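You operate a simulated robot arm through the tools that you are given. There is no shell and no other tool. Be economical: measure what you need, move in short steps, check, and stop when the job is done.

You are at the controls of a simulated robot arm. One attempt, no reset.

## Task
Brush the clamped one-band square tube and the bench clean, then free the tube.
Fine: red brush; oxide off the tube, metal dust off the bench; brush back where it lay; open the purple clamp last. Set down upright: red brush. What is to be rubbed or washed off counts as gone when no trace of it is left.

It is judged by the outcome, as a careful person would: the job done as asked, and still so three seconds after it is handed in. It fails if anything else is knocked over, pushed out of place, dropped, spilled or broken.

## Robot
A 6-joint arm with a two-finger gripper on a trunk, on a base that drives. Base frame: it is fixed to the floor where the robot stands at the start and does not move with it; the origin is under the middle of the robot, x ahead of it, y to its left, z up; the surface under the hand at the start is at about z = 0.88. Lengths are in m, angles in rad, forces in N, time in s.
Its first joint turns from -2.897 to 2.897 rad. Places, roughly: metal dust [0.5, 0.1, 0.9]; purple bench clamp [0.7, -0.1, 0.9]; three-band square tube [0.5, 2.5, 0.75]; two-band square tube [1, 2.5, 1]. Payload 2.54 kg.
The TCP is the grasp point between the finger pads, 0.03 m short of the fingertips. In the tool frame z runs along the fingers and y along their closing line. Largest opening 0.116 m; the body of the gripper starts 0.095 m behind the TCP.
Orientation is that of the tool frame in the base frame, as a unit quaternion [w, x, y, z]. With the fingers straight down and closing along the base's y, the tool's x points along the base's -x, its y along +y and its z along -z.

## Interface
- The arm moves only by the tool drive_tool. Its argument "deltas" is a list of rows, each a list of 3 entries, a list of its own where there are three numbers: the turn, a rotation vector about the tool's x, y, z in units of 120 degrees (1.0 is 120 degrees), then the shift along the tool's x, y, z in units of 250 mm (1.0 is 250 mm), then the gripper command, from -1 (shut) to 1 (fully open), values between in proportion. In form: [[[rx, ry, rz], [tx, ty, tz], gripper], ...]. A call has 1 to 20 rows; each row is the pose to reach, as a shift and turn from the pose commanded when the call began, along the tool's axes at that moment. A call with a number of a shift or a turn outside -1 to 1 is refused whole. A row lasts 0.2 s, in which the tool goes at most 0.05 m and 0.15 rad; a call with a longer step from one row to the next is refused whole, and so is a gripper value outside its range. A pose out of reach is approached as far as the arm can. The call stops where the force on the tool passes 40 N (or 10 N more than at its start, if that is more) or the arm is blocked; 0.2 s more then pass. The fingers move at their own pace (about 0.072 m/s each) and stop on an object; they squeeze with about 28 N. The grip force told is the motor's: it shows also when the fingers shut on nothing. Time passes only in rows, and 0.2 s behind the last, so rows that repeat a pose let the fingers close. It gives the time, the measured TCP pose, the force on the tool (base axes), the opening and the grip force at its end, in the units of the frame above (readings bear some noise), with the torque about the TCP (base axes, N m) and any sound that the robot's microphone picked up.
- Cameras (640 x 400 px; columns grow to the right, rows downward): "scene" is now at [-0.0266, 0.151, 1.4216]; the picture's right is [0.01, -1.00, 0.00], its down [-0.44, -0.01, -0.90] and it looks along [0.90, 0.01, -0.44] (base axes); focal length 257 px, centre (320, 200). "wrist" rides on the gripper at [0.069, -0.015, -0.122] in the tool frame; the picture's right is [0.21, 0.98, 0.00], its down [-0.83, 0.18, -0.53] and it looks along [-0.52, 0.11, 0.85] (tool axes); focal length 251 px, centre (320, 200). There is no depth. A picture from a camera that has moved, and an enlarged one, comes with that camera's place and axes in the base frame and with its lens.
- capture(camera): a new picture of that camera. No time passes.
- steer(legs): drives the robot by 1 to 6 legs, each [ahead, left, turn to the left] in m, m and rad, along the robot's own axes; the way and the turn of a leg run together, so that a leg with both is an arc; at most 1.5 m and 3.142 rad a leg. The arm and the cameras ride along, it lands a little off, and it stops where it bumps. It gives what a move gives.
- pan_tilt(pan, tilt): turns the head with the scene camera to pan (to the left, within 2.094 rad either way) and tilt (down, from -0.506 to 1.204), counted from straight ahead of the robot. It gives what a move gives.
- enlarge(camera, box): a new picture of the part [left, top, right, bottom] of that camera's present view, enlarged. No time passes.
- job_done(): hands the job in; it is judged then, once.

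Go step by step. Nothing tells you exact positions but the pictures and the camera data: compare them with the known pose of the tool, close in by small moves and look again before you grip or let go. The budget is 120 turns and 78 pictures, counting those below and the enlarged ones. Unless the task says otherwise, let go and move clear before handing in, and close with one line.

The tools are called after "Call:" as a command line: name --argument value ..., lists and objects as JSON in quotes. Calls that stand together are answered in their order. drive_tool: Moves the arm, as the interface text tells. Its arguments: {"type":"object","properties":{"deltas":{"type":"array","items":{"type":"array"}}},"required":["deltas"]} The other tools are called the same way: steer (legs) drives the base; pan_tilt (pan, tilt) turns the head that bears the scene camera; capture (camera) takes a picture; enlarge (camera, box) takes an enlarged picture of a part of a camera's view; job_done () hands the job in.

At the start:

```text
t: 0.0
ee_pos: [0.6597, 0.1549, 1.3045]
tcp_rot: [0.0, 0.0, 1.0, -0.001]
contact_force: [0.1, 0.1, 0.8]
moment: [-0.01, 0.02, 0.0]
gripper_width: 0.116
finger_force: 0.2
robot x, y, heading: [-0.0024, -0.0004, 0.001]
head pan, tilt: [0.012, 0.457]
```

scene: 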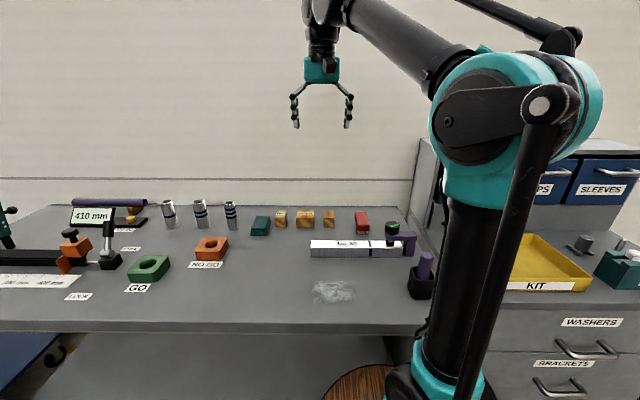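
wrist: 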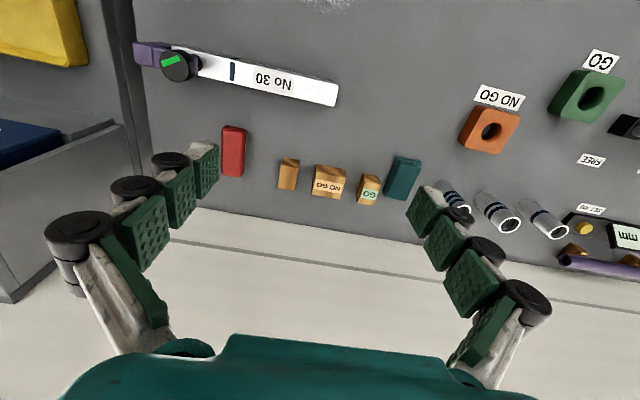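

I see the one-band tube ("No 30") in the purple clamp, a red brush behind it and a whitish dust patch in front. I'll take closer looks before moving.

Call:
enlarge --camera "scene" --box '[290, 190, 450, 310]'

Call:
enlarge --camera "wrist" --box '[120, 0, 440, 200]'

```text
3.33 times, centred on (370, 250) of scene
camera zoom: at [-0.0266, 0.151, 1.4216], right [0.01, -1.0, 0.0], down [-0.44, -0.01, -0.9], along [0.9, 0.01, -0.44], focal length 858 px, centre (153, 33)
```

zoom: 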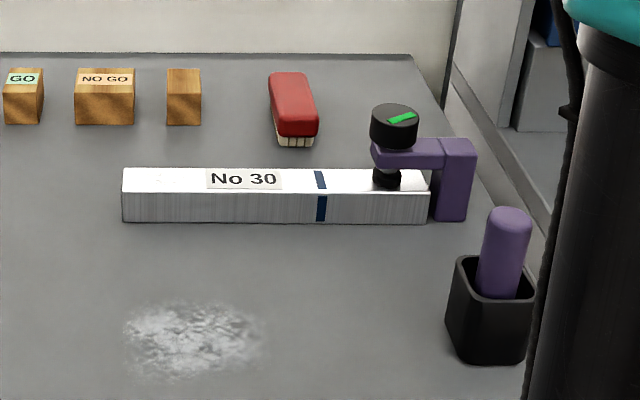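

```text
2.00 times, centred on (280, 100) of wrist
camera zoom: at [0.5896, 0.1409, 1.4272], right [-0.21, 0.98, 0.0], down [0.83, 0.18, 0.53], along [0.52, 0.11, -0.85], focal length 503 px, centre (400, 400)
```

zoom: 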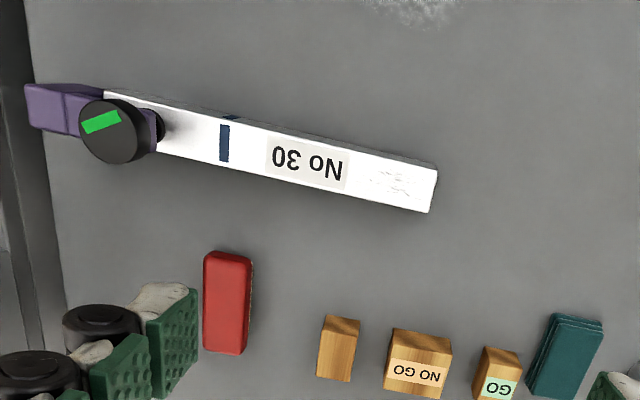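

The brush lies near (0.83, 0.0), bristles down, its length along x. The tube runs along y at x≈0.675 with its top at about 0.918, and the dust is around (0.50, 0.12). I'll go above the brush and look from the wrist.

Call:
drive_tool --deltas '[[[0, 0, 0], [-0.09, -0.09, 0.05], 0.6], [[0, 0, 0], [-0.2, -0.18, 0.13], 0.6], [[0, 0, 0], [-0.3, -0.27, 0.21], 0.6], [[0, 0, 0], [-0.4, -0.36, 0.29], 0.6], [[0, 0, 0], [-0.5, -0.45, 0.37], 0.6], [[0, 0, 0], [-0.6, -0.54, 0.45], 0.6], [[0, 0, 0], [-0.66, -0.62, 0.53], 0.6], [[0, 0, 0], [-0.66, -0.62, 0.6], 0.6]]'

Call:
capture --camera "wrist"

Call:
enlarge --camera "scene" --box '[290, 200, 420, 280]'

```text
t: 1.8
ee_pos: [0.8244, -0.0003, 1.1534]
tcp_rot: [0.0, 0.0, 1.0, 0.0]
contact_force: [-0.8, -0.3, -0.7]
moment: [0.04, -0.04, -0.01]
gripper_width: 0.0928
finger_force: 0.1
robot x, y, heading: [-0.0003, -0.0021, -0.001]
head pan, tilt: [0.012, 0.457]
```

```text
73 pictures are left
camera wrist: at [0.7547, -0.0147, 1.2763], right [-0.21, 0.98, 0.0], down [0.83, 0.18, 0.53], along [0.52, 0.11, -0.85], focal length 251 px, centre (320, 200)
```

wrist: 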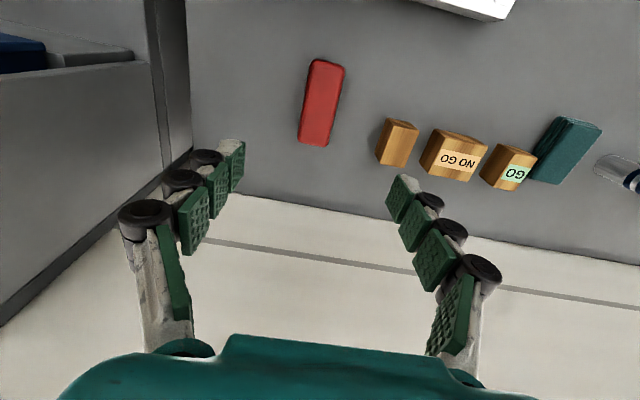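

```text
4.92 times, centred on (355, 240) of scene
camera zoom: at [-0.0267, 0.151, 1.4216], right [0.01, -1.0, 0.0], down [-0.44, -0.01, -0.9], along [0.9, 0.01, -0.44], focal length 1267 px, centre (148, 3)
```

zoom: 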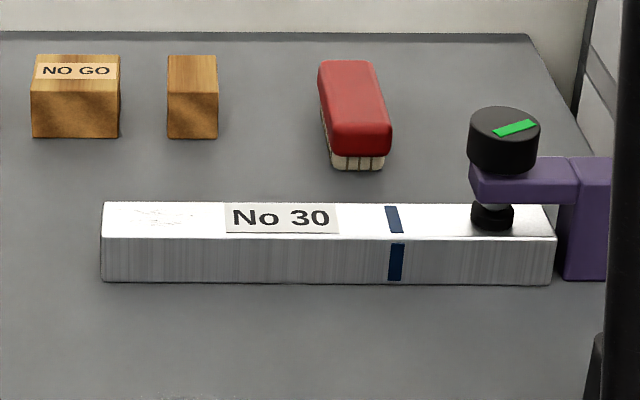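

The oxide is a faint patch near the free end of the tube's top face. The brush centre is about (0.826, 0.001) with its top at about 0.92, so I'll descend part way and check.

Call:
drive_tool --deltas '[[[0, 0, 0], [0, 0.005, 0.18], 0.5], [[0, 0, 0], [0, 0.005, 0.36], 0.5], [[0, 0, 0], [0, 0.005, 0.54], 0.5], [[0, 0, 0], [0, 0.005, 0.7], 0.5], [[0, 0, 0], [0, 0.005, 0.7], 0.5]]'

Call:
capture --camera "wrist"

Call:
enlarge --camera "scene" --box '[290, 190, 450, 290]'

```text
t: 3.0
ee_pos: [0.8227, 0.0002, 0.9797]
tcp_rot: [0.001, -0.001, 1.0, 0.0]
contact_force: [0.3, -0.1, -1.0]
moment: [-0.03, 0.05, -0.02]
gripper_width: 0.0872
finger_force: 0.0
robot x, y, heading: [-0.0016, -0.0001, 0.002]
head pan, tilt: [0.012, 0.457]
```

```text
71 pictures are left
camera wrist: at [0.754, -0.013, 1.1021], right [-0.21, 0.98, 0.0], down [0.83, 0.18, 0.53], along [0.52, 0.11, -0.85], focal length 251 px, centre (320, 200)
```

wrist: 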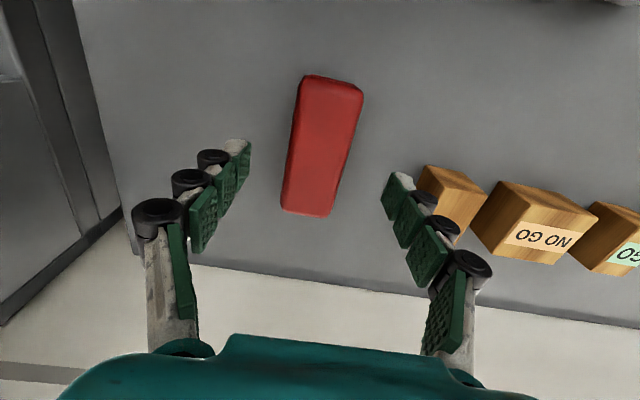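

```text
4.00 times, centred on (370, 240) of scene
camera zoom: at [-0.0266, 0.151, 1.4216], right [0.01, -1.0, 0.0], down [-0.44, -0.01, -0.9], along [0.9, 0.01, -0.44], focal length 1030 px, centre (120, 40)
```

zoom: 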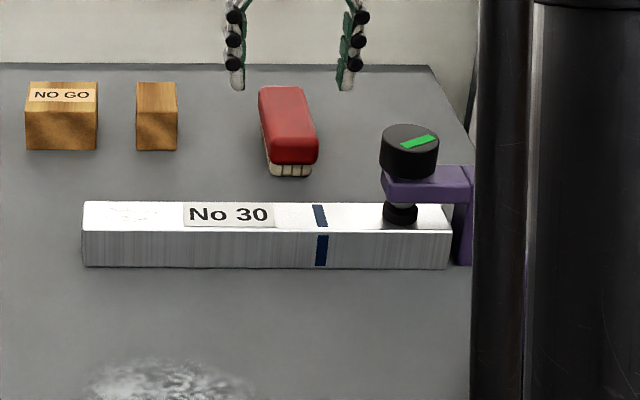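

The brush is centred between the fingers. I'll go down the last 6 cm and grip.

Call:
drive_tool --deltas '[[[0, 0, 0], [-0.008, 0.002, 0.12], 0.5], [[0, 0, 0], [-0.014, 0.004, 0.236], 0.5], [[0, 0, 0], [-0.014, 0.004, 0.236], 0.5], [[0, 0, 0], [-0.014, 0.004, 0.236], -1], [[0, 0, 0], [-0.014, 0.004, 0.236], -1], [[0, 0, 0], [-0.014, 0.004, 0.236], -1], [[0, 0, 0], [-0.014, 0.004, 0.236], -1], [[0, 0, 0], [-0.014, 0.004, 0.236], -1]]'

Call:
enlarge --camera "scene" --box '[290, 190, 450, 290]'

Call:
capture --camera "wrist"

```text
t: 4.8
ee_pos: [0.8276, 0.0034, 0.9222]
tcp_rot: [0.0, 0.0, 1.0, 0.0]
contact_force: [0.5, 0.0, -0.2]
moment: [-0.01, -0.03, 0.02]
gripper_width: 0.0448
finger_force: 28.5
robot x, y, heading: [0.0024, 0.0013, 0.001]
head pan, tilt: [0.012, 0.457]
```

```text
4.00 times, centred on (370, 240) of scene
camera zoom: at [-0.0266, 0.151, 1.4216], right [0.01, -1.0, 0.0], down [-0.44, -0.01, -0.9], along [0.9, 0.01, -0.44], focal length 1030 px, centre (120, 40)
```

zoom: 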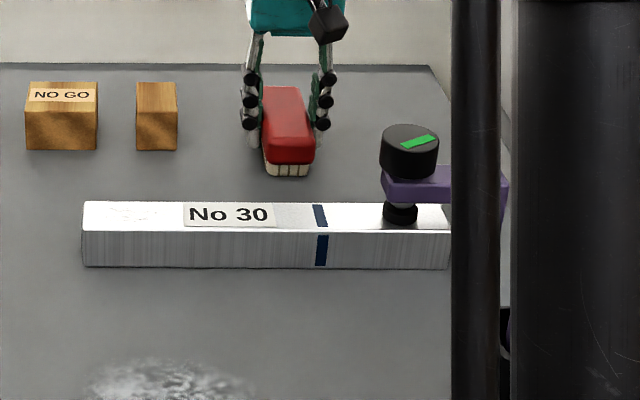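

```text
68 pictures are left
camera wrist: at [0.7579, -0.0111, 1.0436], right [-0.21, 0.98, 0.0], down [0.83, 0.18, 0.53], along [0.52, 0.11, -0.85], focal length 251 px, centre (320, 200)
```

wrist: 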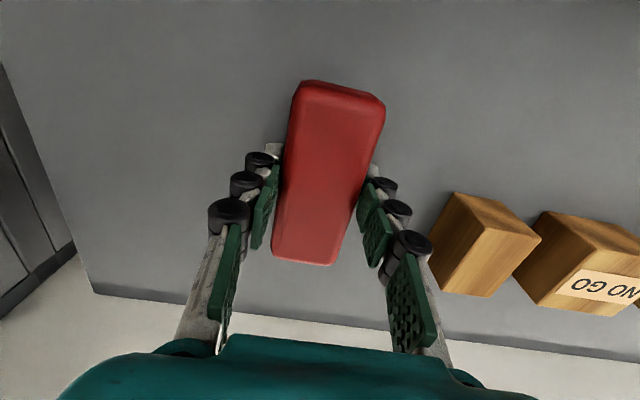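

The brush is held firmly (0.045 m wide). I'll lift it and move over the tube for a close look at the oxide.

Call:
drive_tool --deltas '[[[0, 0, 0], [0, 0, -0.15], -1], [[0, 0, 0], [0, 0, -0.34], -1], [[0, 0, 0], [0, 0, -0.53], -1], [[0, 0, 0], [0.05, 0, -0.7], -1], [[0, 0, 0], [0.2, -0.04, -0.8], -1], [[0, 0, 0], [0.38, -0.08, -0.8], -1], [[0, 0, 0], [0.55, -0.12, -0.8], -1], [[0, 0, 0], [0.55, -0.12, -0.8], -1]]'

Call:
capture --camera "wrist"

Call:
capture --camera "scene"

```text
t: 6.6
ee_pos: [0.6885, -0.0282, 1.1214]
tcp_rot: [-0.001, 0.001, 1.0, 0.0]
contact_force: [0.9, 0.1, -1.7]
moment: [0.0, 0.02, 0.03]
gripper_width: 0.0446
finger_force: 28.1
robot x, y, heading: [0.0002, 0.0012, 0.001]
head pan, tilt: [0.012, 0.457]
```

```text
67 pictures are left
camera wrist: at [0.6195, -0.043, 1.2437], right [-0.21, 0.98, 0.0], down [0.83, 0.18, 0.53], along [0.52, 0.11, -0.85], focal length 251 px, centre (320, 200)
```

wrist: 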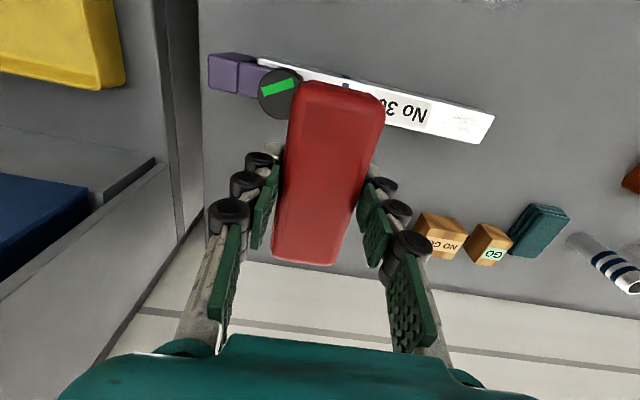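

```text
66 pictures are left
camera scene: at [-0.0265, 0.151, 1.4216], right [0.01, -1.0, 0.0], down [-0.44, -0.01, -0.9], along [0.9, 0.01, -0.44], focal length 257 px, centre (320, 200)
```

scene: 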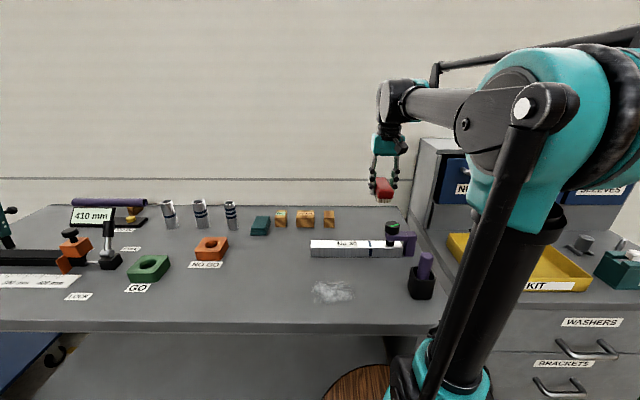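

Call:
enlarge --camera "wrist" --box '[380, 60, 520, 160]'

Call:
enlarge --camera "scene" --box '[300, 230, 364, 270]'

```text
4.00 times, centred on (450, 110) of wrist
camera zoom: at [0.6195, -0.043, 1.2437], right [-0.21, 0.98, 0.0], down [0.83, 0.18, 0.53], along [0.52, 0.11, -0.85], focal length 1006 px, centre (-200, 560)
```

zoom: 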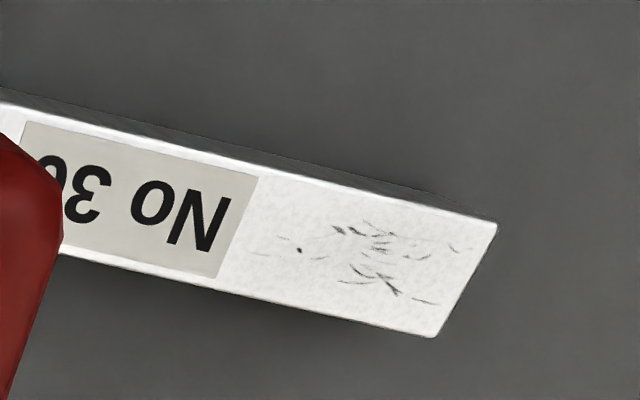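

```text
10.00 times, centred on (332, 250) of scene
camera zoom: at [-0.0265, 0.151, 1.4216], right [0.01, -1.0, 0.0], down [-0.44, -0.01, -0.9], along [0.9, 0.01, -0.44], focal length 2574 px, centre (200, -300)
```

zoom: 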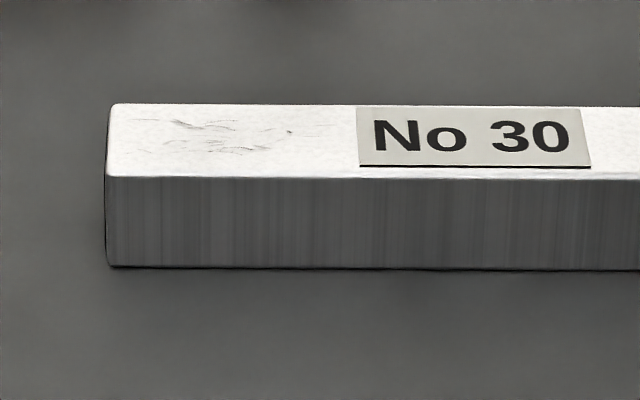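

The oxide shows as dark scratches at x 0.653–0.688, y 0.112–0.187 on the tube top. I'll hover the brush above it.

Call:
drive_tool --deltas '[[[0, 0, 0], [0.03, 0.15, 0], -1], [[0, 0, 0], [0.05, 0.33, 0], -1], [[0, 0, 0], [0.084, 0.52, 0.1], -1], [[0, 0, 0], [0.084, 0.66, 0.22], -1], [[0, 0, 0], [0.084, 0.732, 0.38], -1], [[0, 0, 0], [0.084, 0.732, 0.54], -1], [[0, 0, 0], [0.084, 0.732, 0.56], -1]]'

Call:
enlarge --camera "scene" --box '[280, 190, 400, 265]'

Call:
capture --camera "wrist"

```text
refused: row 3 steps farther than a row can; nothing moved
```

```text
5.33 times, centred on (340, 228) of scene
camera zoom: at [-0.0265, 0.151, 1.4216], right [0.01, -1.0, 0.0], down [-0.44, -0.01, -0.9], along [0.9, 0.01, -0.44], focal length 1373 px, centre (213, 53)
```

zoom: 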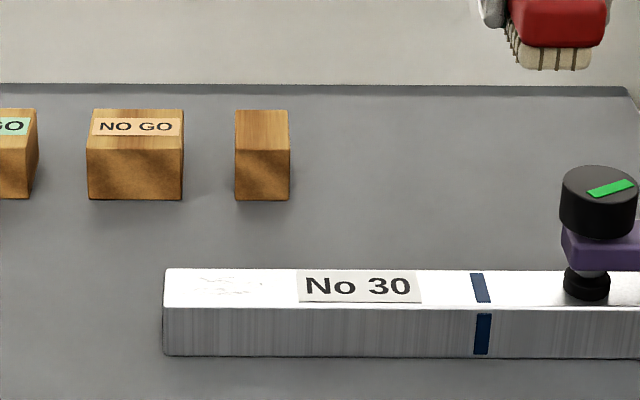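

```text
62 pictures are left
camera wrist: at [0.6195, -0.043, 1.2437], right [-0.21, 0.98, 0.0], down [0.83, 0.18, 0.53], along [0.52, 0.11, -0.85], focal length 251 px, centre (320, 200)
```

wrist: 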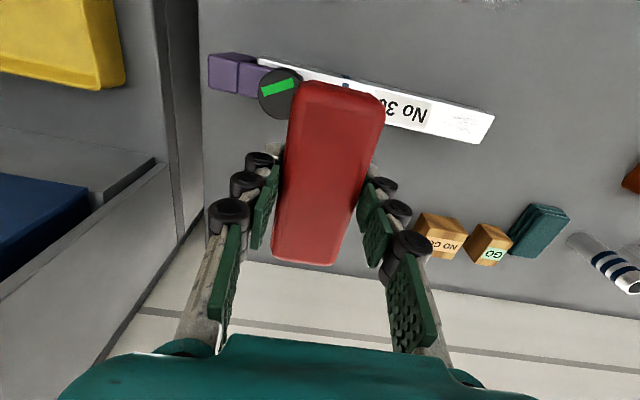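

The move was refused because one step was too long. I'm sending it again with smaller steps.

Call:
drive_tool --deltas '[[[0, 0, 0], [0.03, 0.15, 0], -1], [[0, 0, 0], [0.06, 0.32, 0], -1], [[0, 0, 0], [0.084, 0.48, 0.05], -1], [[0, 0, 0], [0.084, 0.62, 0.15], -1], [[0, 0, 0], [0.084, 0.72, 0.28], -1], [[0, 0, 0], [0.084, 0.732, 0.44], -1], [[0, 0, 0], [0.084, 0.732, 0.56], -1], [[0, 0, 0], [0.084, 0.732, 0.56], -1]]'

Call:
enlarge --camera "scene" --box '[280, 190, 400, 265]'

```text
t: 8.4
ee_pos: [0.669, 0.1555, 0.9818]
tcp_rot: [0.001, 0.001, 1.0, 0.0]
contact_force: [0.1, 0.4, -2.2]
moment: [-0.01, 0.02, 0.03]
gripper_width: 0.0447
finger_force: 28.2
robot x, y, heading: [-0.0047, 0.0016, 0.0]
head pan, tilt: [0.012, 0.457]
```

```text
5.33 times, centred on (340, 228) of scene
camera zoom: at [-0.0266, 0.151, 1.4216], right [0.01, -1.0, 0.0], down [-0.44, -0.01, -0.9], along [0.9, 0.01, -0.44], focal length 1373 px, centre (213, 53)
```

zoom: 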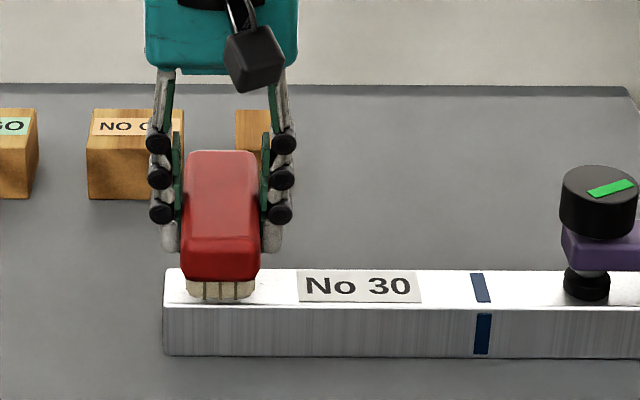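

The brush hovers about 2 cm above the tube. I'll lower it gently until it touches.

Call:
drive_tool --deltas '[[[0, 0, 0], [0, 0, 0.03], -1], [[0, 0, 0], [0, 0, 0.06], -1], [[0, 0, 0], [0, 0, 0.08], -1], [[0, 0, 0], [0, 0, 0.09], -1], [[0, 0, 0], [0, 0, 0.09], -1]]'

```text
t: 9.6
ee_pos: [0.6693, 0.1552, 0.9579]
tcp_rot: [0.0, 0.0, 1.0, -0.001]
contact_force: [1.3, 1.2, 24.3]
moment: [0.01, -0.08, 0.0]
gripper_width: 0.0447
finger_force: 28.4
robot x, y, heading: [0.0015, 0.0005, -0.001]
head pan, tilt: [0.012, 0.457]
```

It's in contact at 24 N. I'll ease off 1 mm and sweep along the oxide.

Call:
drive_tool --deltas '[[[0, 0, 0], [0, 0, -0.004], -1], [[0, 0, 0], [0, 0.05, -0.004], -1], [[0, 0, 0], [0, 0.1, -0.004], -1], [[0, 0, 0], [0, 0.05, -0.004], -1], [[0, 0, 0], [0, 0, -0.004], -1], [[0, 0, 0], [0, -0.06, -0.004], -1], [[0, 0, 0], [0, -0.12, -0.004], -1], [[0, 0, 0], [0, -0.06, -0.004], -1], [[0, 0, 0], [0, 0, -0.004], -1], [[0, 0, 0], [0, 0.05, -0.004], -1], [[0, 0, 0], [0, 0.1, -0.004], -1], [[0, 0, 0], [0, 0.03, -0.004], -1], [[0, 0, 0], [0, -0.04, -0.004], -1], [[0, 0, 0], [0, -0.12, -0.004], -1]]'

Call:
enlarge --camera "scene" --box '[280, 190, 400, 265]'

```text
t: 12.6
ee_pos: [0.6702, 0.1261, 0.9589]
tcp_rot: [0.0, 0.0, 1.0, -0.001]
contact_force: [-0.5, 4.8, 15.2]
moment: [0.14, 0.01, -0.03]
gripper_width: 0.0444
finger_force: 28.1
robot x, y, heading: [-0.0003, 0.004, -0.001]
head pan, tilt: [0.012, 0.457]
```

```text
5.33 times, centred on (340, 228) of scene
camera zoom: at [-0.0272, 0.1512, 1.4215], right [0.01, -1.0, 0.0], down [-0.44, -0.01, -0.9], along [0.9, 0.01, -0.44], focal length 1373 px, centre (213, 53)
```

zoom: 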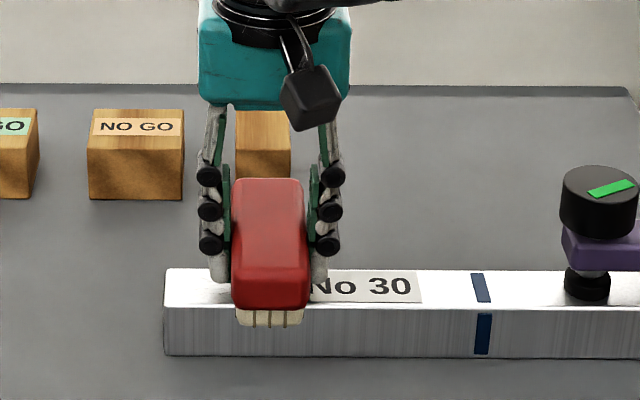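

The contact is steady. I'll make a few more strokes, then lift and check.

Call:
drive_tool --deltas '[[[0, 0, 0], [0, 0.07, 0], -1], [[0, 0, 0], [0, 0.14, 0], -1], [[0, 0, 0], [0, 0.22, 0], -1], [[0, 0, 0], [0, 0.14, 0], -1], [[0, 0, 0], [0, 0.07, 0], -1], [[0, 0, 0], [0, 0, 0], -1], [[0, 0, 0], [0, 0.07, 0], -1], [[0, 0, 0], [0, 0.14, 0], -1], [[0, 0, 0], [0, 0.22, 0], -1], [[0, 0, 0], [0, 0.14, 0], -1], [[0, 0, 0], [0, 0.07, 0], -1], [[0, 0, 0], [0, 0, 0], -1], [[0, 0, 0], [0, 0, -0.12], -1], [[0, 0, 0], [0, -0.1, -0.24], -1], [[0, 0, 0], [0, -0.24, -0.34], -1], [[0, 0, 0], [0, -0.4, -0.44], -1], [[0, 0, 0], [0, -0.56, -0.54], -1], [[0, 0, 0], [0, -0.7, -0.64], -1], [[0, 0, 0], [0, -0.7, -0.64], -1]]'

Call:
enlarge --camera "wrist" --box '[380, 60, 540, 160]'

Call:
enlarge --camera "scene" --box '[300, 230, 364, 270]'

```text
t: 16.6
ee_pos: [0.6679, -0.0492, 1.1208]
tcp_rot: [0.0, -0.001, 1.0, -0.001]
contact_force: [-0.2, 0.1, -0.7]
moment: [0.01, -0.01, 0.02]
gripper_width: 0.0444
finger_force: 28.2
robot x, y, heading: [0.0026, -0.0005, -0.002]
head pan, tilt: [0.012, 0.457]
```

```text
4.00 times, centred on (460, 110) of wrist
camera zoom: at [0.5987, -0.0641, 1.2425], right [-0.21, 0.98, 0.0], down [0.83, 0.18, 0.53], along [0.52, 0.11, -0.85], focal length 1006 px, centre (-240, 560)
```

zoom: 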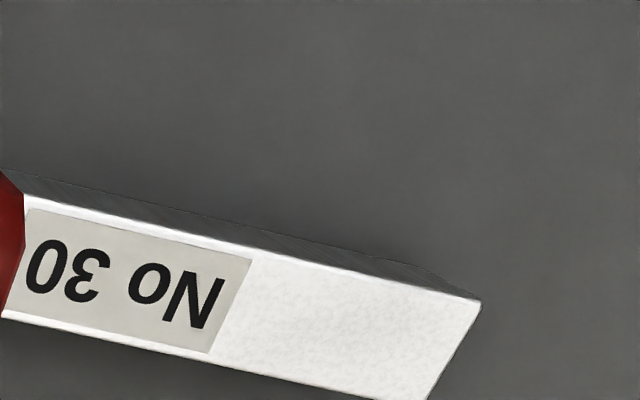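

```text
10.00 times, centred on (332, 250) of scene
camera zoom: at [-0.0266, 0.151, 1.4216], right [0.01, -1.0, 0.0], down [-0.44, -0.01, -0.9], along [0.9, 0.01, -0.44], focal length 2574 px, centre (200, -300)
```

zoom: 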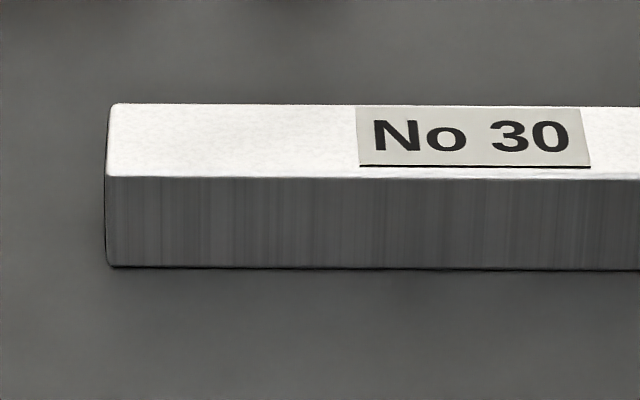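

The tube top is clean. Next is the dust: I'll bring the brush over its centre, about (0.50, 0.12), and hover low.

Call:
drive_tool --deltas '[[[0, 0, 0], [0.12, 0.12, 0], -1], [[0, 0, 0], [0.24, 0.24, 0], -1], [[0, 0, 0], [0.36, 0.36, 0], -1], [[0, 0, 0], [0.48, 0.48, 0], -1], [[0, 0, 0], [0.6, 0.6, 0], -1], [[0, 0, 0], [0.68, 0.68, 0.06], -1], [[0, 0, 0], [0.68, 0.68, 0.24], -1], [[0, 0, 0], [0.68, 0.68, 0.42], -1], [[0, 0, 0], [0.68, 0.68, 0.58], -1], [[0, 0, 0], [0.68, 0.68, 0.7], -1], [[0, 0, 0], [0.68, 0.68, 0.7], -1]]'

Call:
capture --camera "scene"

```text
t: 19.0
ee_pos: [0.5002, 0.1197, 0.9457]
tcp_rot: [0.001, 0.0, 1.0, 0.001]
contact_force: [-0.3, -0.4, -1.0]
moment: [0.01, -0.02, -0.02]
gripper_width: 0.0443
finger_force: 28.5
robot x, y, heading: [0.0045, -0.0, -0.001]
head pan, tilt: [0.012, 0.457]
```

```text
57 pictures are left
camera scene: at [-0.0266, 0.151, 1.4216], right [0.01, -1.0, 0.0], down [-0.44, -0.01, -0.9], along [0.9, 0.01, -0.44], focal length 257 px, centre (320, 200)
```

scene: 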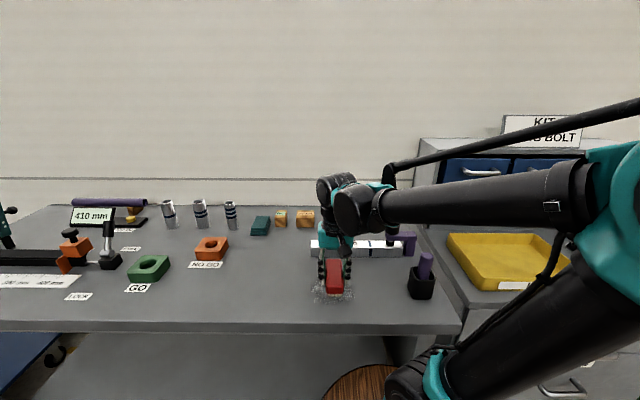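

The brush is right over the dust. I'll lower it to the bench and feel for contact.

Call:
drive_tool --deltas '[[[0, 0, 0], [0, 0, 0.04], -1], [[0, 0, 0], [0, 0, 0.075], -1], [[0, 0, 0], [0, 0, 0.09], -1], [[0, 0, 0], [0, 0, 0.1], -1], [[0, 0, 0], [0, 0, 0.1], -1]]'

```text
t: 20.2
ee_pos: [0.4985, 0.1205, 0.9193]
tcp_rot: [0.0, 0.0, 1.0, -0.001]
contact_force: [-0.8, -0.2, -0.6]
moment: [0.01, -0.03, 0.02]
gripper_width: 0.0442
finger_force: 28.7
robot x, y, heading: [-0.0009, -0.0005, -0.004]
head pan, tilt: [0.012, 0.457]
```

There's no contact yet, so I'll go a little lower in 1 mm steps.

Call:
drive_tool --deltas '[[[0, 0, 0], [0, 0, 0.004], -1], [[0, 0, 0], [0, 0, 0.008], -1], [[0, 0, 0], [0, 0, 0.012], -1]]'

```text
t: 21.0
ee_pos: [0.4996, 0.1204, 0.9165]
tcp_rot: [0.002, 0.001, 1.0, -0.001]
contact_force: [1.2, -1.5, 23.1]
moment: [-0.02, -0.02, -0.01]
gripper_width: 0.0447
finger_force: 27.9
robot x, y, heading: [-0.0014, -0.0, -0.003]
head pan, tilt: [0.012, 0.457]
```

Contact is at 23 N. I'll ease off slightly and sweep across the patch.

Call:
drive_tool --deltas '[[[0, 0, 0], [0, 0, -0.003], -1], [[0, 0, 0], [0, 0.08, -0.003], -1], [[0, 0, 0], [0, 0.16, -0.003], -1], [[0, 0, 0], [0, 0.24, -0.003], -1], [[0, 0, 0], [0, 0.32, -0.003], -1], [[0, 0, 0], [0, 0.24, -0.003], -1], [[0, 0, 0], [0, 0.16, -0.003], -1], [[0, 0, 0], [0, 0.08, -0.003], -1], [[0, 0, 0], [0, 0, -0.003], -1], [[0, 0, 0], [0, -0.08, -0.003], -1], [[0, 0, 0], [0, -0.16, -0.003], -1], [[0, 0, 0], [0, -0.24, -0.003], -1], [[0, 0, 0], [0, -0.32, -0.003], -1], [[0, 0, 0], [0, -0.24, -0.003], -1], [[0, 0, 0], [0, -0.16, -0.003], -1], [[0, 0, 0], [0, -0.08, -0.003], -1], [[0, 0, 0], [0, 0, -0.003], -1]]'

Call:
enlarge --camera "scene" --box '[270, 245, 430, 345]'

```text
t: 24.6
ee_pos: [0.5, 0.1217, 0.9168]
tcp_rot: [0.0, 0.0, 1.0, 0.0]
contact_force: [0.5, 0.3, -1.3]
moment: [0.01, 0.02, 0.0]
gripper_width: 0.0445
finger_force: 28.0
robot x, y, heading: [-0.0017, -0.0029, -0.001]
head pan, tilt: [0.012, 0.457]
```

```text
4.00 times, centred on (350, 295) of scene
camera zoom: at [-0.0267, 0.1509, 1.4216], right [0.01, -1.0, 0.0], down [-0.44, -0.01, -0.9], along [0.9, 0.01, -0.44], focal length 1030 px, centre (200, -180)
```

zoom: 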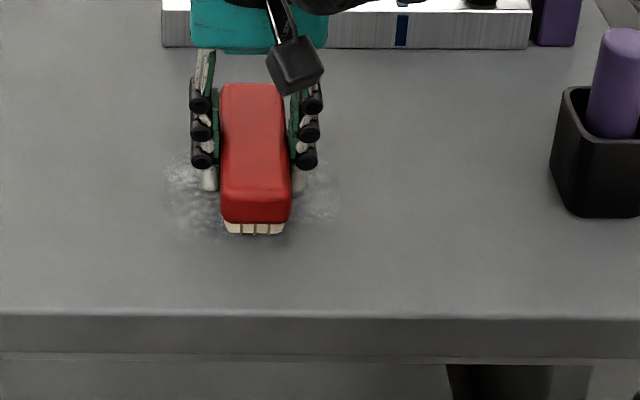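

The patch is thinner but not gone, and contact faded during the sweep. I'll press about 1 mm lower and repeat.

Call:
drive_tool --deltas '[[[0, 0, 0], [0, 0, 0.004], -1], [[0, 0, 0], [0, 0, 0.006], -1]]'

```text
t: 25.2
ee_pos: [0.4996, 0.1204, 0.9171]
tcp_rot: [0.0, 0.0, 1.0, 0.0]
contact_force: [0.9, 4.8, 23.4]
moment: [0.07, -0.04, -0.01]
gripper_width: 0.0447
finger_force: 27.8
robot x, y, heading: [0.0004, -0.0064, -0.0]
head pan, tilt: [0.012, 0.457]
```

Call:
drive_tool --deltas '[[[0, 0, 0], [0, 0.08, 0], -1], [[0, 0, 0], [0, 0.16, 0], -1], [[0, 0, 0], [0, 0.24, 0], -1], [[0, 0, 0], [0, 0.3, 0], -1], [[0, 0, 0], [0, 0.22, 0], -1], [[0, 0, 0], [0, 0.14, 0], -1], [[0, 0, 0], [0, 0.06, 0], -1], [[0, 0, 0], [0, -0.02, 0], -1], [[0, 0, 0], [0, -0.1, 0], -1], [[0, 0, 0], [0, -0.18, 0], -1], [[0, 0, 0], [0, -0.26, 0], -1], [[0, 0, 0], [0, -0.32, 0], -1]]'

Call:
enlarge --camera "scene" --box '[270, 245, 430, 345]'

```text
t: 27.8
ee_pos: [0.4993, 0.041, 0.9155]
tcp_rot: [0.001, -0.001, 1.0, 0.0]
contact_force: [-0.1, 1.1, 2.8]
moment: [0.05, -0.11, 0.01]
gripper_width: 0.0444
finger_force: 27.9
robot x, y, heading: [0.0001, -0.0002, 0.003]
head pan, tilt: [0.012, 0.457]
```

```text
4.00 times, centred on (350, 295) of scene
camera zoom: at [-0.0268, 0.151, 1.4216], right [0.01, -1.0, 0.0], down [-0.44, -0.01, -0.9], along [0.9, 0.01, -0.44], focal length 1030 px, centre (200, -180)
```

zoom: 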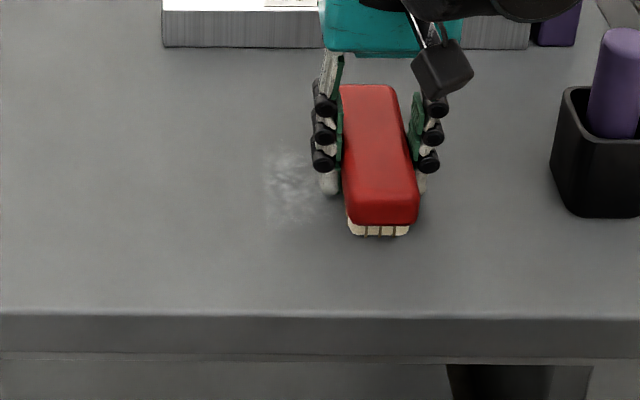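

The left half is clean, and the right half at y≈0.06–0.11 remains. Contact is light again, so I'll press a touch more and sweep that part.

Call:
drive_tool --deltas '[[[0, 0, 0], [0, 0.04, 0.004], -1], [[0, 0, 0], [0, 0.1, 0.004], -1], [[0, 0, 0], [0, 0.16, 0.004], -1], [[0, 0, 0], [0, 0.22, 0.004], -1], [[0, 0, 0], [0, 0.28, 0.004], -1], [[0, 0, 0], [0, 0.34, 0.004], -1], [[0, 0, 0], [0, 0.28, 0.006], -1], [[0, 0, 0], [0, 0.22, 0.006], -1], [[0, 0, 0], [0, 0.16, 0.006], -1], [[0, 0, 0], [0, 0.1, 0.006], -1], [[0, 0, 0], [0, 0.04, 0.006], -1], [[0, 0, 0], [0, 0, 0.006], -1]]'

Call:
enlarge --camera "scene" --box '[270, 245, 430, 345]'

```text
t: 30.4
ee_pos: [0.4997, 0.04, 0.9149]
tcp_rot: [0.0, 0.0, 1.0, 0.0]
contact_force: [-0.9, 4.6, 12.6]
moment: [0.07, -0.06, 0.0]
gripper_width: 0.0442
finger_force: 27.4
robot x, y, heading: [-0.0015, -0.0028, 0.003]
head pan, tilt: [0.012, 0.457]
```

```text
4.00 times, centred on (350, 295) of scene
camera zoom: at [-0.027, 0.1511, 1.4215], right [0.01, -1.0, 0.0], down [-0.44, -0.01, -0.9], along [0.9, 0.01, -0.44], focal length 1030 px, centre (200, -180)
```

zoom: 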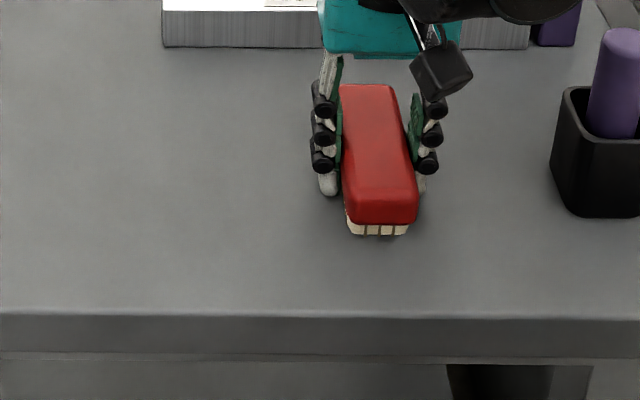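

It looks clean. I'll make one more pass with small x offsets for the edges, then lift and inspect.

Call:
drive_tool --deltas '[[[0, 0, 0], [-0.04, 0.06, 0], -1], [[0, 0, 0], [-0.06, 0.14, 0], -1], [[0, 0, 0], [-0.06, 0.22, 0.001], -1], [[0, 0, 0], [-0.06, 0.3, 0.001], -1], [[0, 0, 0], [-0.06, 0.38, 0.002], -1], [[0, 0, 0], [-0.06, 0.46, 0.002], -1], [[0, 0, 0], [-0.06, 0.54, 0.002], -1], [[0, 0, 0], [0.0, 0.6, 0.003], -1], [[0, 0, 0], [0.06, 0.54, 0.003], -1], [[0, 0, 0], [0.06, 0.46, 0.003], -1], [[0, 0, 0], [0.06, 0.38, 0.004], -1], [[0, 0, 0], [0.06, 0.3, 0.004], -1], [[0, 0, 0], [0.06, 0.22, 0.004], -1], [[0, 0, 0], [0.06, 0.14, 0.004], -1], [[0, 0, 0], [0.06, 0.06, 0.004], -1], [[0, 0, 0], [0, 0, -0.1], -1], [[0, 0, 0], [0, 0, -0.28], -1], [[0, 0, 0], [0, 0, -0.46], -1], [[0, 0, 0], [0, 0, -0.64], -1], [[0, 0, 0], [0, 0, -0.82], -1]]'

Call:
enlarge --camera "scene" --box '[270, 245, 430, 345]'

Call:
capture --camera "wrist"

```text
t: 34.6
ee_pos: [0.4974, 0.0403, 1.1193]
tcp_rot: [0.0, 0.0, 1.0, 0.0]
contact_force: [0.6, -0.3, -0.7]
moment: [0.03, 0.01, 0.02]
gripper_width: 0.0444
finger_force: 27.9
robot x, y, heading: [0.0027, 0.0019, 0.003]
head pan, tilt: [0.012, 0.457]
```

```text
4.00 times, centred on (350, 295) of scene
camera zoom: at [-0.0266, 0.151, 1.4216], right [0.01, -1.0, 0.0], down [-0.44, -0.01, -0.9], along [0.9, 0.01, -0.44], focal length 1030 px, centre (200, -180)
```

zoom: 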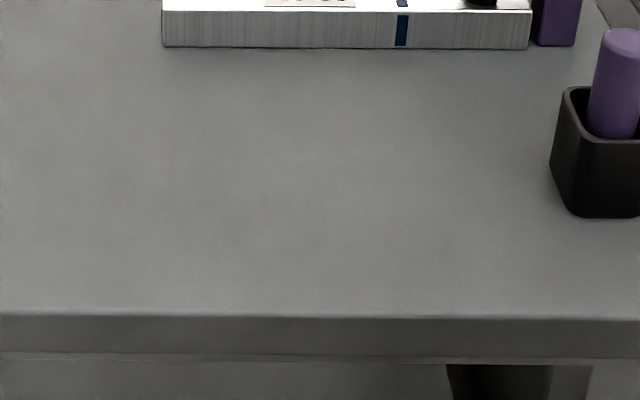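

```text
52 pictures are left
camera wrist: at [0.4282, 0.0257, 1.2422], right [-0.21, 0.98, 0.0], down [0.83, 0.18, 0.53], along [0.52, 0.11, -0.85], focal length 251 px, centre (320, 200)
```

wrist: 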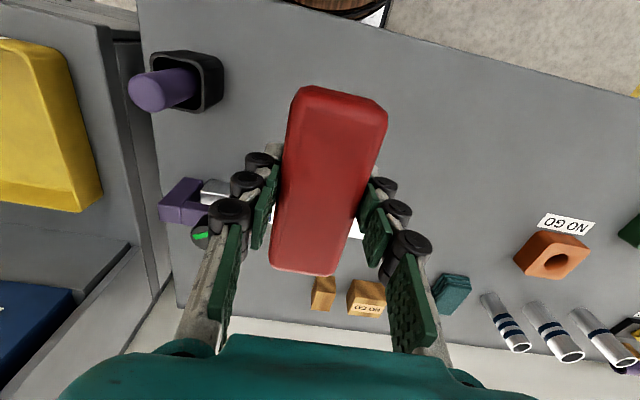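

The bench is clean. I'll carry the brush back over its original spot, staying high above the tube.

Call:
drive_tool --deltas '[[[0, 0, 0], [-0.1, 0, 0], -1], [[0, 0, 0], [-0.28, -0.02, 0], -1], [[0, 0, 0], [-0.46, -0.06, 0], -1], [[0, 0, 0], [-0.64, -0.1, 0], -1], [[0, 0, 0], [-0.82, -0.14, 0], -1], [[0, 0, 0], [-0.98, -0.152, 0], -1]]'

Call:
drive_tool --deltas '[[[0, 0, 0], [-0.14, 0, 0], -1], [[0, 0, 0], [-0.28, 0, 0], -1], [[0, 0, 0], [-0.334, 0, 0.08], -1], [[0, 0, 0], [-0.334, 0, 0.24], -1], [[0, 0, 0], [-0.334, 0, 0.42], -1], [[0, 0, 0], [-0.334, 0, 0.58], -1], [[0, 0, 0], [-0.334, 0, 0.72], -1], [[0, 0, 0], [-0.334, 0, 0.76], -1], [[0, 0, 0], [-0.334, 0, 0.76], -1]]'

Call:
enlarge --camera "scene" --box '[290, 190, 450, 290]'

Call:
capture --camera "wrist"

```text
t: 36.0
ee_pos: [0.7425, 0.0013, 1.1188]
tcp_rot: [0.0, 0.0, 1.0, 0.0]
contact_force: [-0.6, -0.1, 0.2]
moment: [0.02, -0.06, 0.0]
gripper_width: 0.0445
finger_force: 27.6
robot x, y, heading: [-0.0005, -0.0004, -0.001]
head pan, tilt: [0.012, 0.457]
```

```text
t: 38.0
ee_pos: [0.8279, 0.0024, 0.9293]
tcp_rot: [0.0, 0.0, 1.0, 0.001]
contact_force: [-0.6, 0.1, -0.7]
moment: [0.01, 0.0, 0.0]
gripper_width: 0.0444
finger_force: 27.7
robot x, y, heading: [-0.0012, -0.0009, 0.0]
head pan, tilt: [0.012, 0.457]
```

```text
4.00 times, centred on (370, 240) of scene
camera zoom: at [-0.0266, 0.151, 1.4216], right [0.01, -1.0, 0.0], down [-0.44, -0.01, -0.9], along [0.9, 0.01, -0.44], focal length 1030 px, centre (120, 40)
```

zoom: 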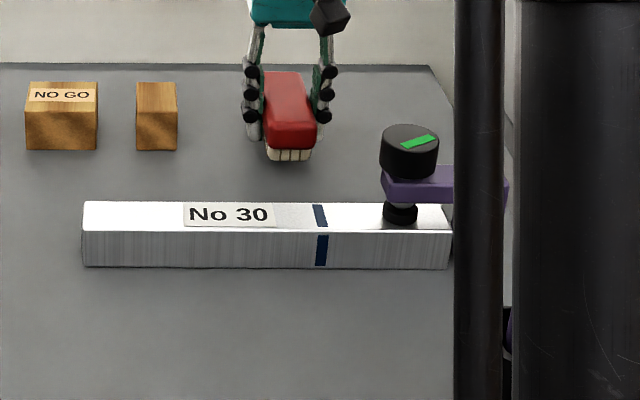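

```text
50 pictures are left
camera wrist: at [0.758, -0.0115, 1.0514], right [-0.21, 0.98, 0.0], down [0.83, 0.18, 0.53], along [0.52, 0.11, -0.85], focal length 251 px, centre (320, 200)
```

wrist: 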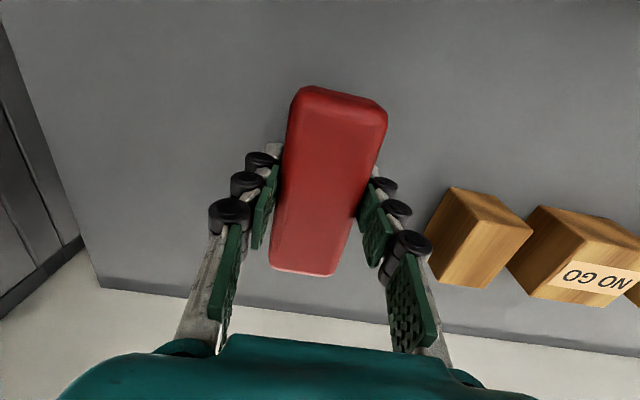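

The brush is over its old spot and about 1.4 cm up. I'll lower it in small steps until it touches.

Call:
drive_tool --deltas '[[[0, 0, 0], [0, 0, 0.03], -1], [[0, 0, 0], [0, 0, 0.048], -1], [[0, 0, 0], [0, 0, 0.052], -1]]'

```text
t: 38.8
ee_pos: [0.8269, 0.0019, 0.916]
tcp_rot: [0.0, 0.0, 1.0, 0.0]
contact_force: [-0.1, 0.4, -1.0]
moment: [0.0, 0.0, 0.02]
gripper_width: 0.0442
finger_force: 27.7
robot x, y, heading: [0.0004, -0.0022, 0.001]
head pan, tilt: [0.012, 0.457]
```

Call:
drive_tool --deltas '[[[0, 0, 0], [0, 0, 0.003], -1], [[0, 0, 0], [0, 0, 0.006], -1]]'

```text
t: 39.4
ee_pos: [0.827, 0.0024, 0.9145]
tcp_rot: [0.001, -0.001, 1.0, 0.0]
contact_force: [1.2, 0.1, -1.0]
moment: [-0.04, 0.01, -0.02]
gripper_width: 0.0442
finger_force: 28.1
robot x, y, heading: [-0.0019, 0.0014, -0.004]
head pan, tilt: [0.012, 0.457]
```

Still free of the bench, so I'll go a bit lower.

Call:
drive_tool --deltas '[[[0, 0, 0], [0, 0, 0.003], -1], [[0, 0, 0], [0, 0, 0.006], -1]]'

```text
t: 40.0
ee_pos: [0.8276, 0.0027, 0.9141]
tcp_rot: [0.0, 0.0, 1.0, -0.001]
contact_force: [0.9, 1.1, 7.8]
moment: [0.03, -0.01, -0.01]
gripper_width: 0.0443
finger_force: 28.2
robot x, y, heading: [-0.0001, 0.0016, 0.004]
head pan, tilt: [0.012, 0.457]
```

The brush is resting on the bench at about 8 N. I'll open the gripper and rise straight up.

Call:
drive_tool --deltas '[[[0, 0, 0], [0, 0, 0], 0.4], [[0, 0, 0], [0, 0, 0], 0.4], [[0, 0, 0], [0, 0, 0], 0.4], [[0, 0, 0], [0, 0, -0.1], 0.4], [[0, 0, 0], [0, 0, -0.28], 0.4], [[0, 0, 0], [0, 0, -0.46], 0.4], [[0, 0, 0], [0, 0, -0.64], 0.4], [[0, 0, 0], [0, 0, -0.82], 0.4], [[0, 0, 0], [0, 0, -0.96], 0.4]]'

Call:
capture --camera "wrist"

Call:
enlarge --camera "scene" --box '[290, 200, 420, 280]'

```text
t: 42.0
ee_pos: [0.8272, 0.002, 1.1539]
tcp_rot: [0.0, 0.0, 1.0, 0.0]
contact_force: [0.0, 0.1, -0.8]
moment: [-0.02, 0.05, 0.01]
gripper_width: 0.0813
finger_force: 0.1
robot x, y, heading: [0.0001, -0.0032, -0.001]
head pan, tilt: [0.012, 0.457]
```

```text
49 pictures are left
camera wrist: at [0.7575, -0.0121, 1.276], right [-0.21, 0.98, 0.0], down [0.83, 0.18, 0.53], along [0.52, 0.11, -0.85], focal length 251 px, centre (320, 200)
```

wrist: 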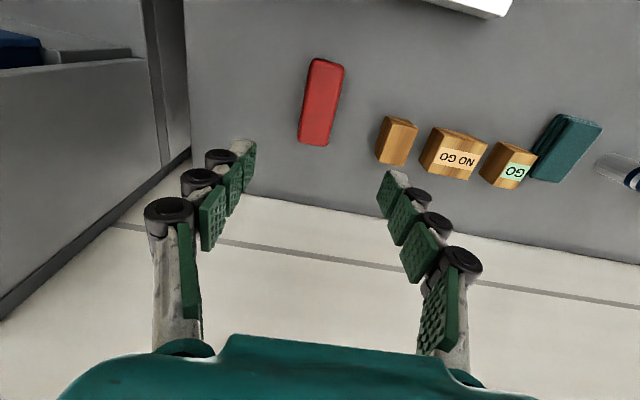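

```text
4.92 times, centred on (355, 240) of scene
camera zoom: at [-0.0265, 0.151, 1.4216], right [0.01, -1.0, 0.0], down [-0.44, -0.01, -0.9], along [0.9, 0.01, -0.44], focal length 1267 px, centre (148, 3)
```

zoom: 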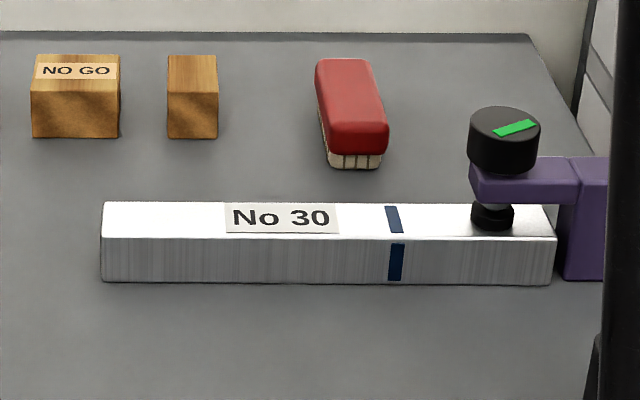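

The brush is back upright where it lay. Now for the purple clamp: its black knob with the green mark is near (0.675, -0.072), top at about 0.995. I'll look at it from above.

Call:
drive_tool --deltas '[[[0, 0, 0], [0.13, -0.06, -0.04], 0.4], [[0, 0, 0], [0.26, -0.12, -0.08], 0.4], [[0, 0, 0], [0.39, -0.18, -0.12], 0.4], [[0, 0, 0], [0.52, -0.25, -0.16], 0.4], [[0, 0, 0], [0.62, -0.3, -0.184], 0.4], [[0, 0, 0], [0.68, -0.33, -0.184], 0.4], [[0, 0, 0], [0.68, -0.33, -0.184], 0.4]]'

Call:
capture --camera "wrist"

Call:
enlarge --camera "scene" --box '[370, 210, 434, 250]'

```text
t: 43.6
ee_pos: [0.6581, -0.0803, 1.1994]
tcp_rot: [0.0, 0.0, 1.0, 0.0]
contact_force: [0.4, 0.3, 0.5]
moment: [-0.02, -0.02, -0.01]
gripper_width: 0.0811
finger_force: 0.1
robot x, y, heading: [0.0024, -0.004, 0.002]
head pan, tilt: [0.012, 0.457]
```

```text
47 pictures are left
camera wrist: at [0.5878, -0.0947, 1.3212], right [-0.21, 0.98, 0.0], down [0.83, 0.18, 0.53], along [0.52, 0.11, -0.85], focal length 251 px, centre (320, 200)
```

wrist: 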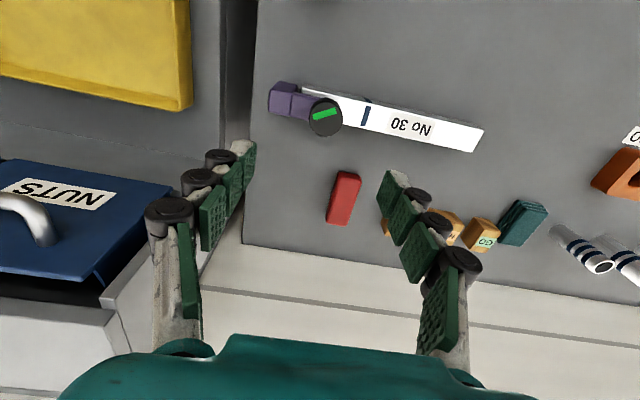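

```text
10.00 times, centred on (402, 230) of scene
camera zoom: at [-0.0266, 0.151, 1.4216], right [0.01, -1.0, 0.0], down [-0.44, -0.01, -0.9], along [0.9, 0.01, -0.44], focal length 2574 px, centre (-500, -100)
```

zoom: 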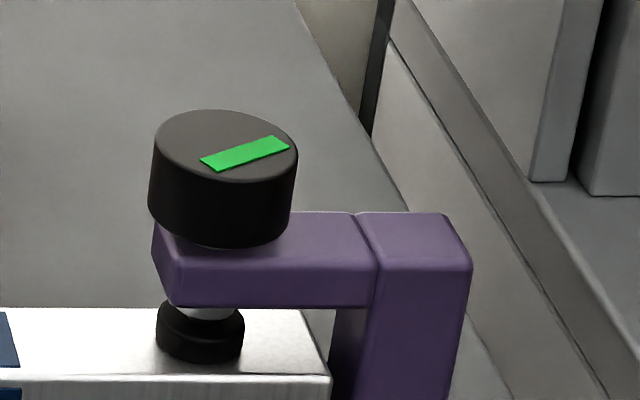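

The knob is about 45 mm wide, centred near (0.667, -0.071), z 0.974–0.996, sitting on a purple arm that runs towards -y. I'll come down just above it and check alignment.

Call:
drive_tool --deltas '[[[0, 0, 0], [-0.034, 0.038, 0.15], 0.4], [[0, 0, 0], [-0.034, 0.038, 0.32], 0.4], [[0, 0, 0], [-0.034, 0.038, 0.48], 0.4], [[0, 0, 0], [-0.034, 0.038, 0.6], 0.4], [[0, 0, 0], [-0.034, 0.038, 0.6], 0.4]]'

Call:
capture --camera "wrist"

Call:
enlarge --camera "scene" --box '[350, 190, 446, 250]'

```text
t: 44.8
ee_pos: [0.6665, -0.0699, 1.0495]
tcp_rot: [0.0, 0.0, 1.0, 0.0]
contact_force: [-0.1, -0.2, 1.2]
moment: [-0.02, -0.03, 0.02]
gripper_width: 0.0811
finger_force: 0.1
robot x, y, heading: [-0.0012, 0.0018, -0.001]
head pan, tilt: [0.012, 0.457]
```

```text
45 pictures are left
camera wrist: at [0.5972, -0.0848, 1.1721], right [-0.21, 0.98, 0.0], down [0.83, 0.18, 0.53], along [0.52, 0.11, -0.85], focal length 251 px, centre (320, 200)
```

wrist: 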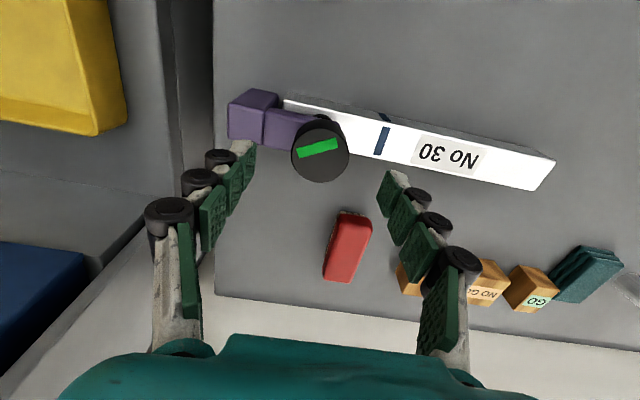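

```text
6.67 times, centred on (398, 220) of scene
camera zoom: at [-0.0266, 0.151, 1.4216], right [0.01, -1.0, 0.0], down [-0.44, -0.01, -0.9], along [0.9, 0.01, -0.44], focal length 1716 px, centre (-200, 67)
```

zoom: 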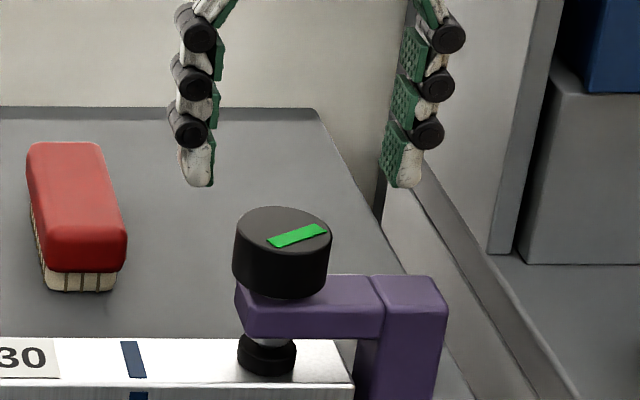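

The knob is centred between the fingers. I'll lower until the fingertips are just above the purple arm and grip the knob.

Call:
drive_tool --deltas '[[[0, 0, 0], [0.008, 0, 0.08], 0.4], [[0, 0, 0], [0.008, 0, 0.14], 0.4], [[0, 0, 0], [0.008, 0, 0.163], 0.4], [[0, 0, 0], [0.008, 0, 0.163], 0.4]]'

Call:
enlarge --camera "scene" --box '[350, 190, 446, 250]'

```text
t: 45.8
ee_pos: [0.6644, -0.0705, 1.0095]
tcp_rot: [-0.001, -0.001, 1.0, 0.0]
contact_force: [0.3, 0.4, 0.2]
moment: [0.0, -0.02, 0.02]
gripper_width: 0.081
finger_force: 0.0
robot x, y, heading: [0.0009, 0.0025, -0.002]
head pan, tilt: [0.012, 0.457]
```

```text
6.67 times, centred on (398, 220) of scene
camera zoom: at [-0.0266, 0.151, 1.4216], right [0.01, -1.0, 0.0], down [-0.44, -0.01, -0.9], along [0.9, 0.01, -0.44], focal length 1716 px, centre (-200, 67)
```

zoom: 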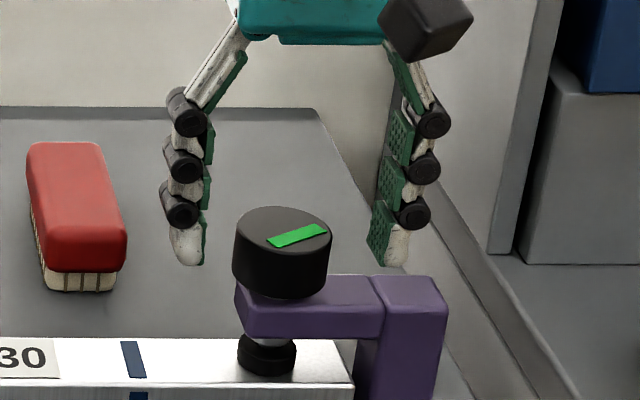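

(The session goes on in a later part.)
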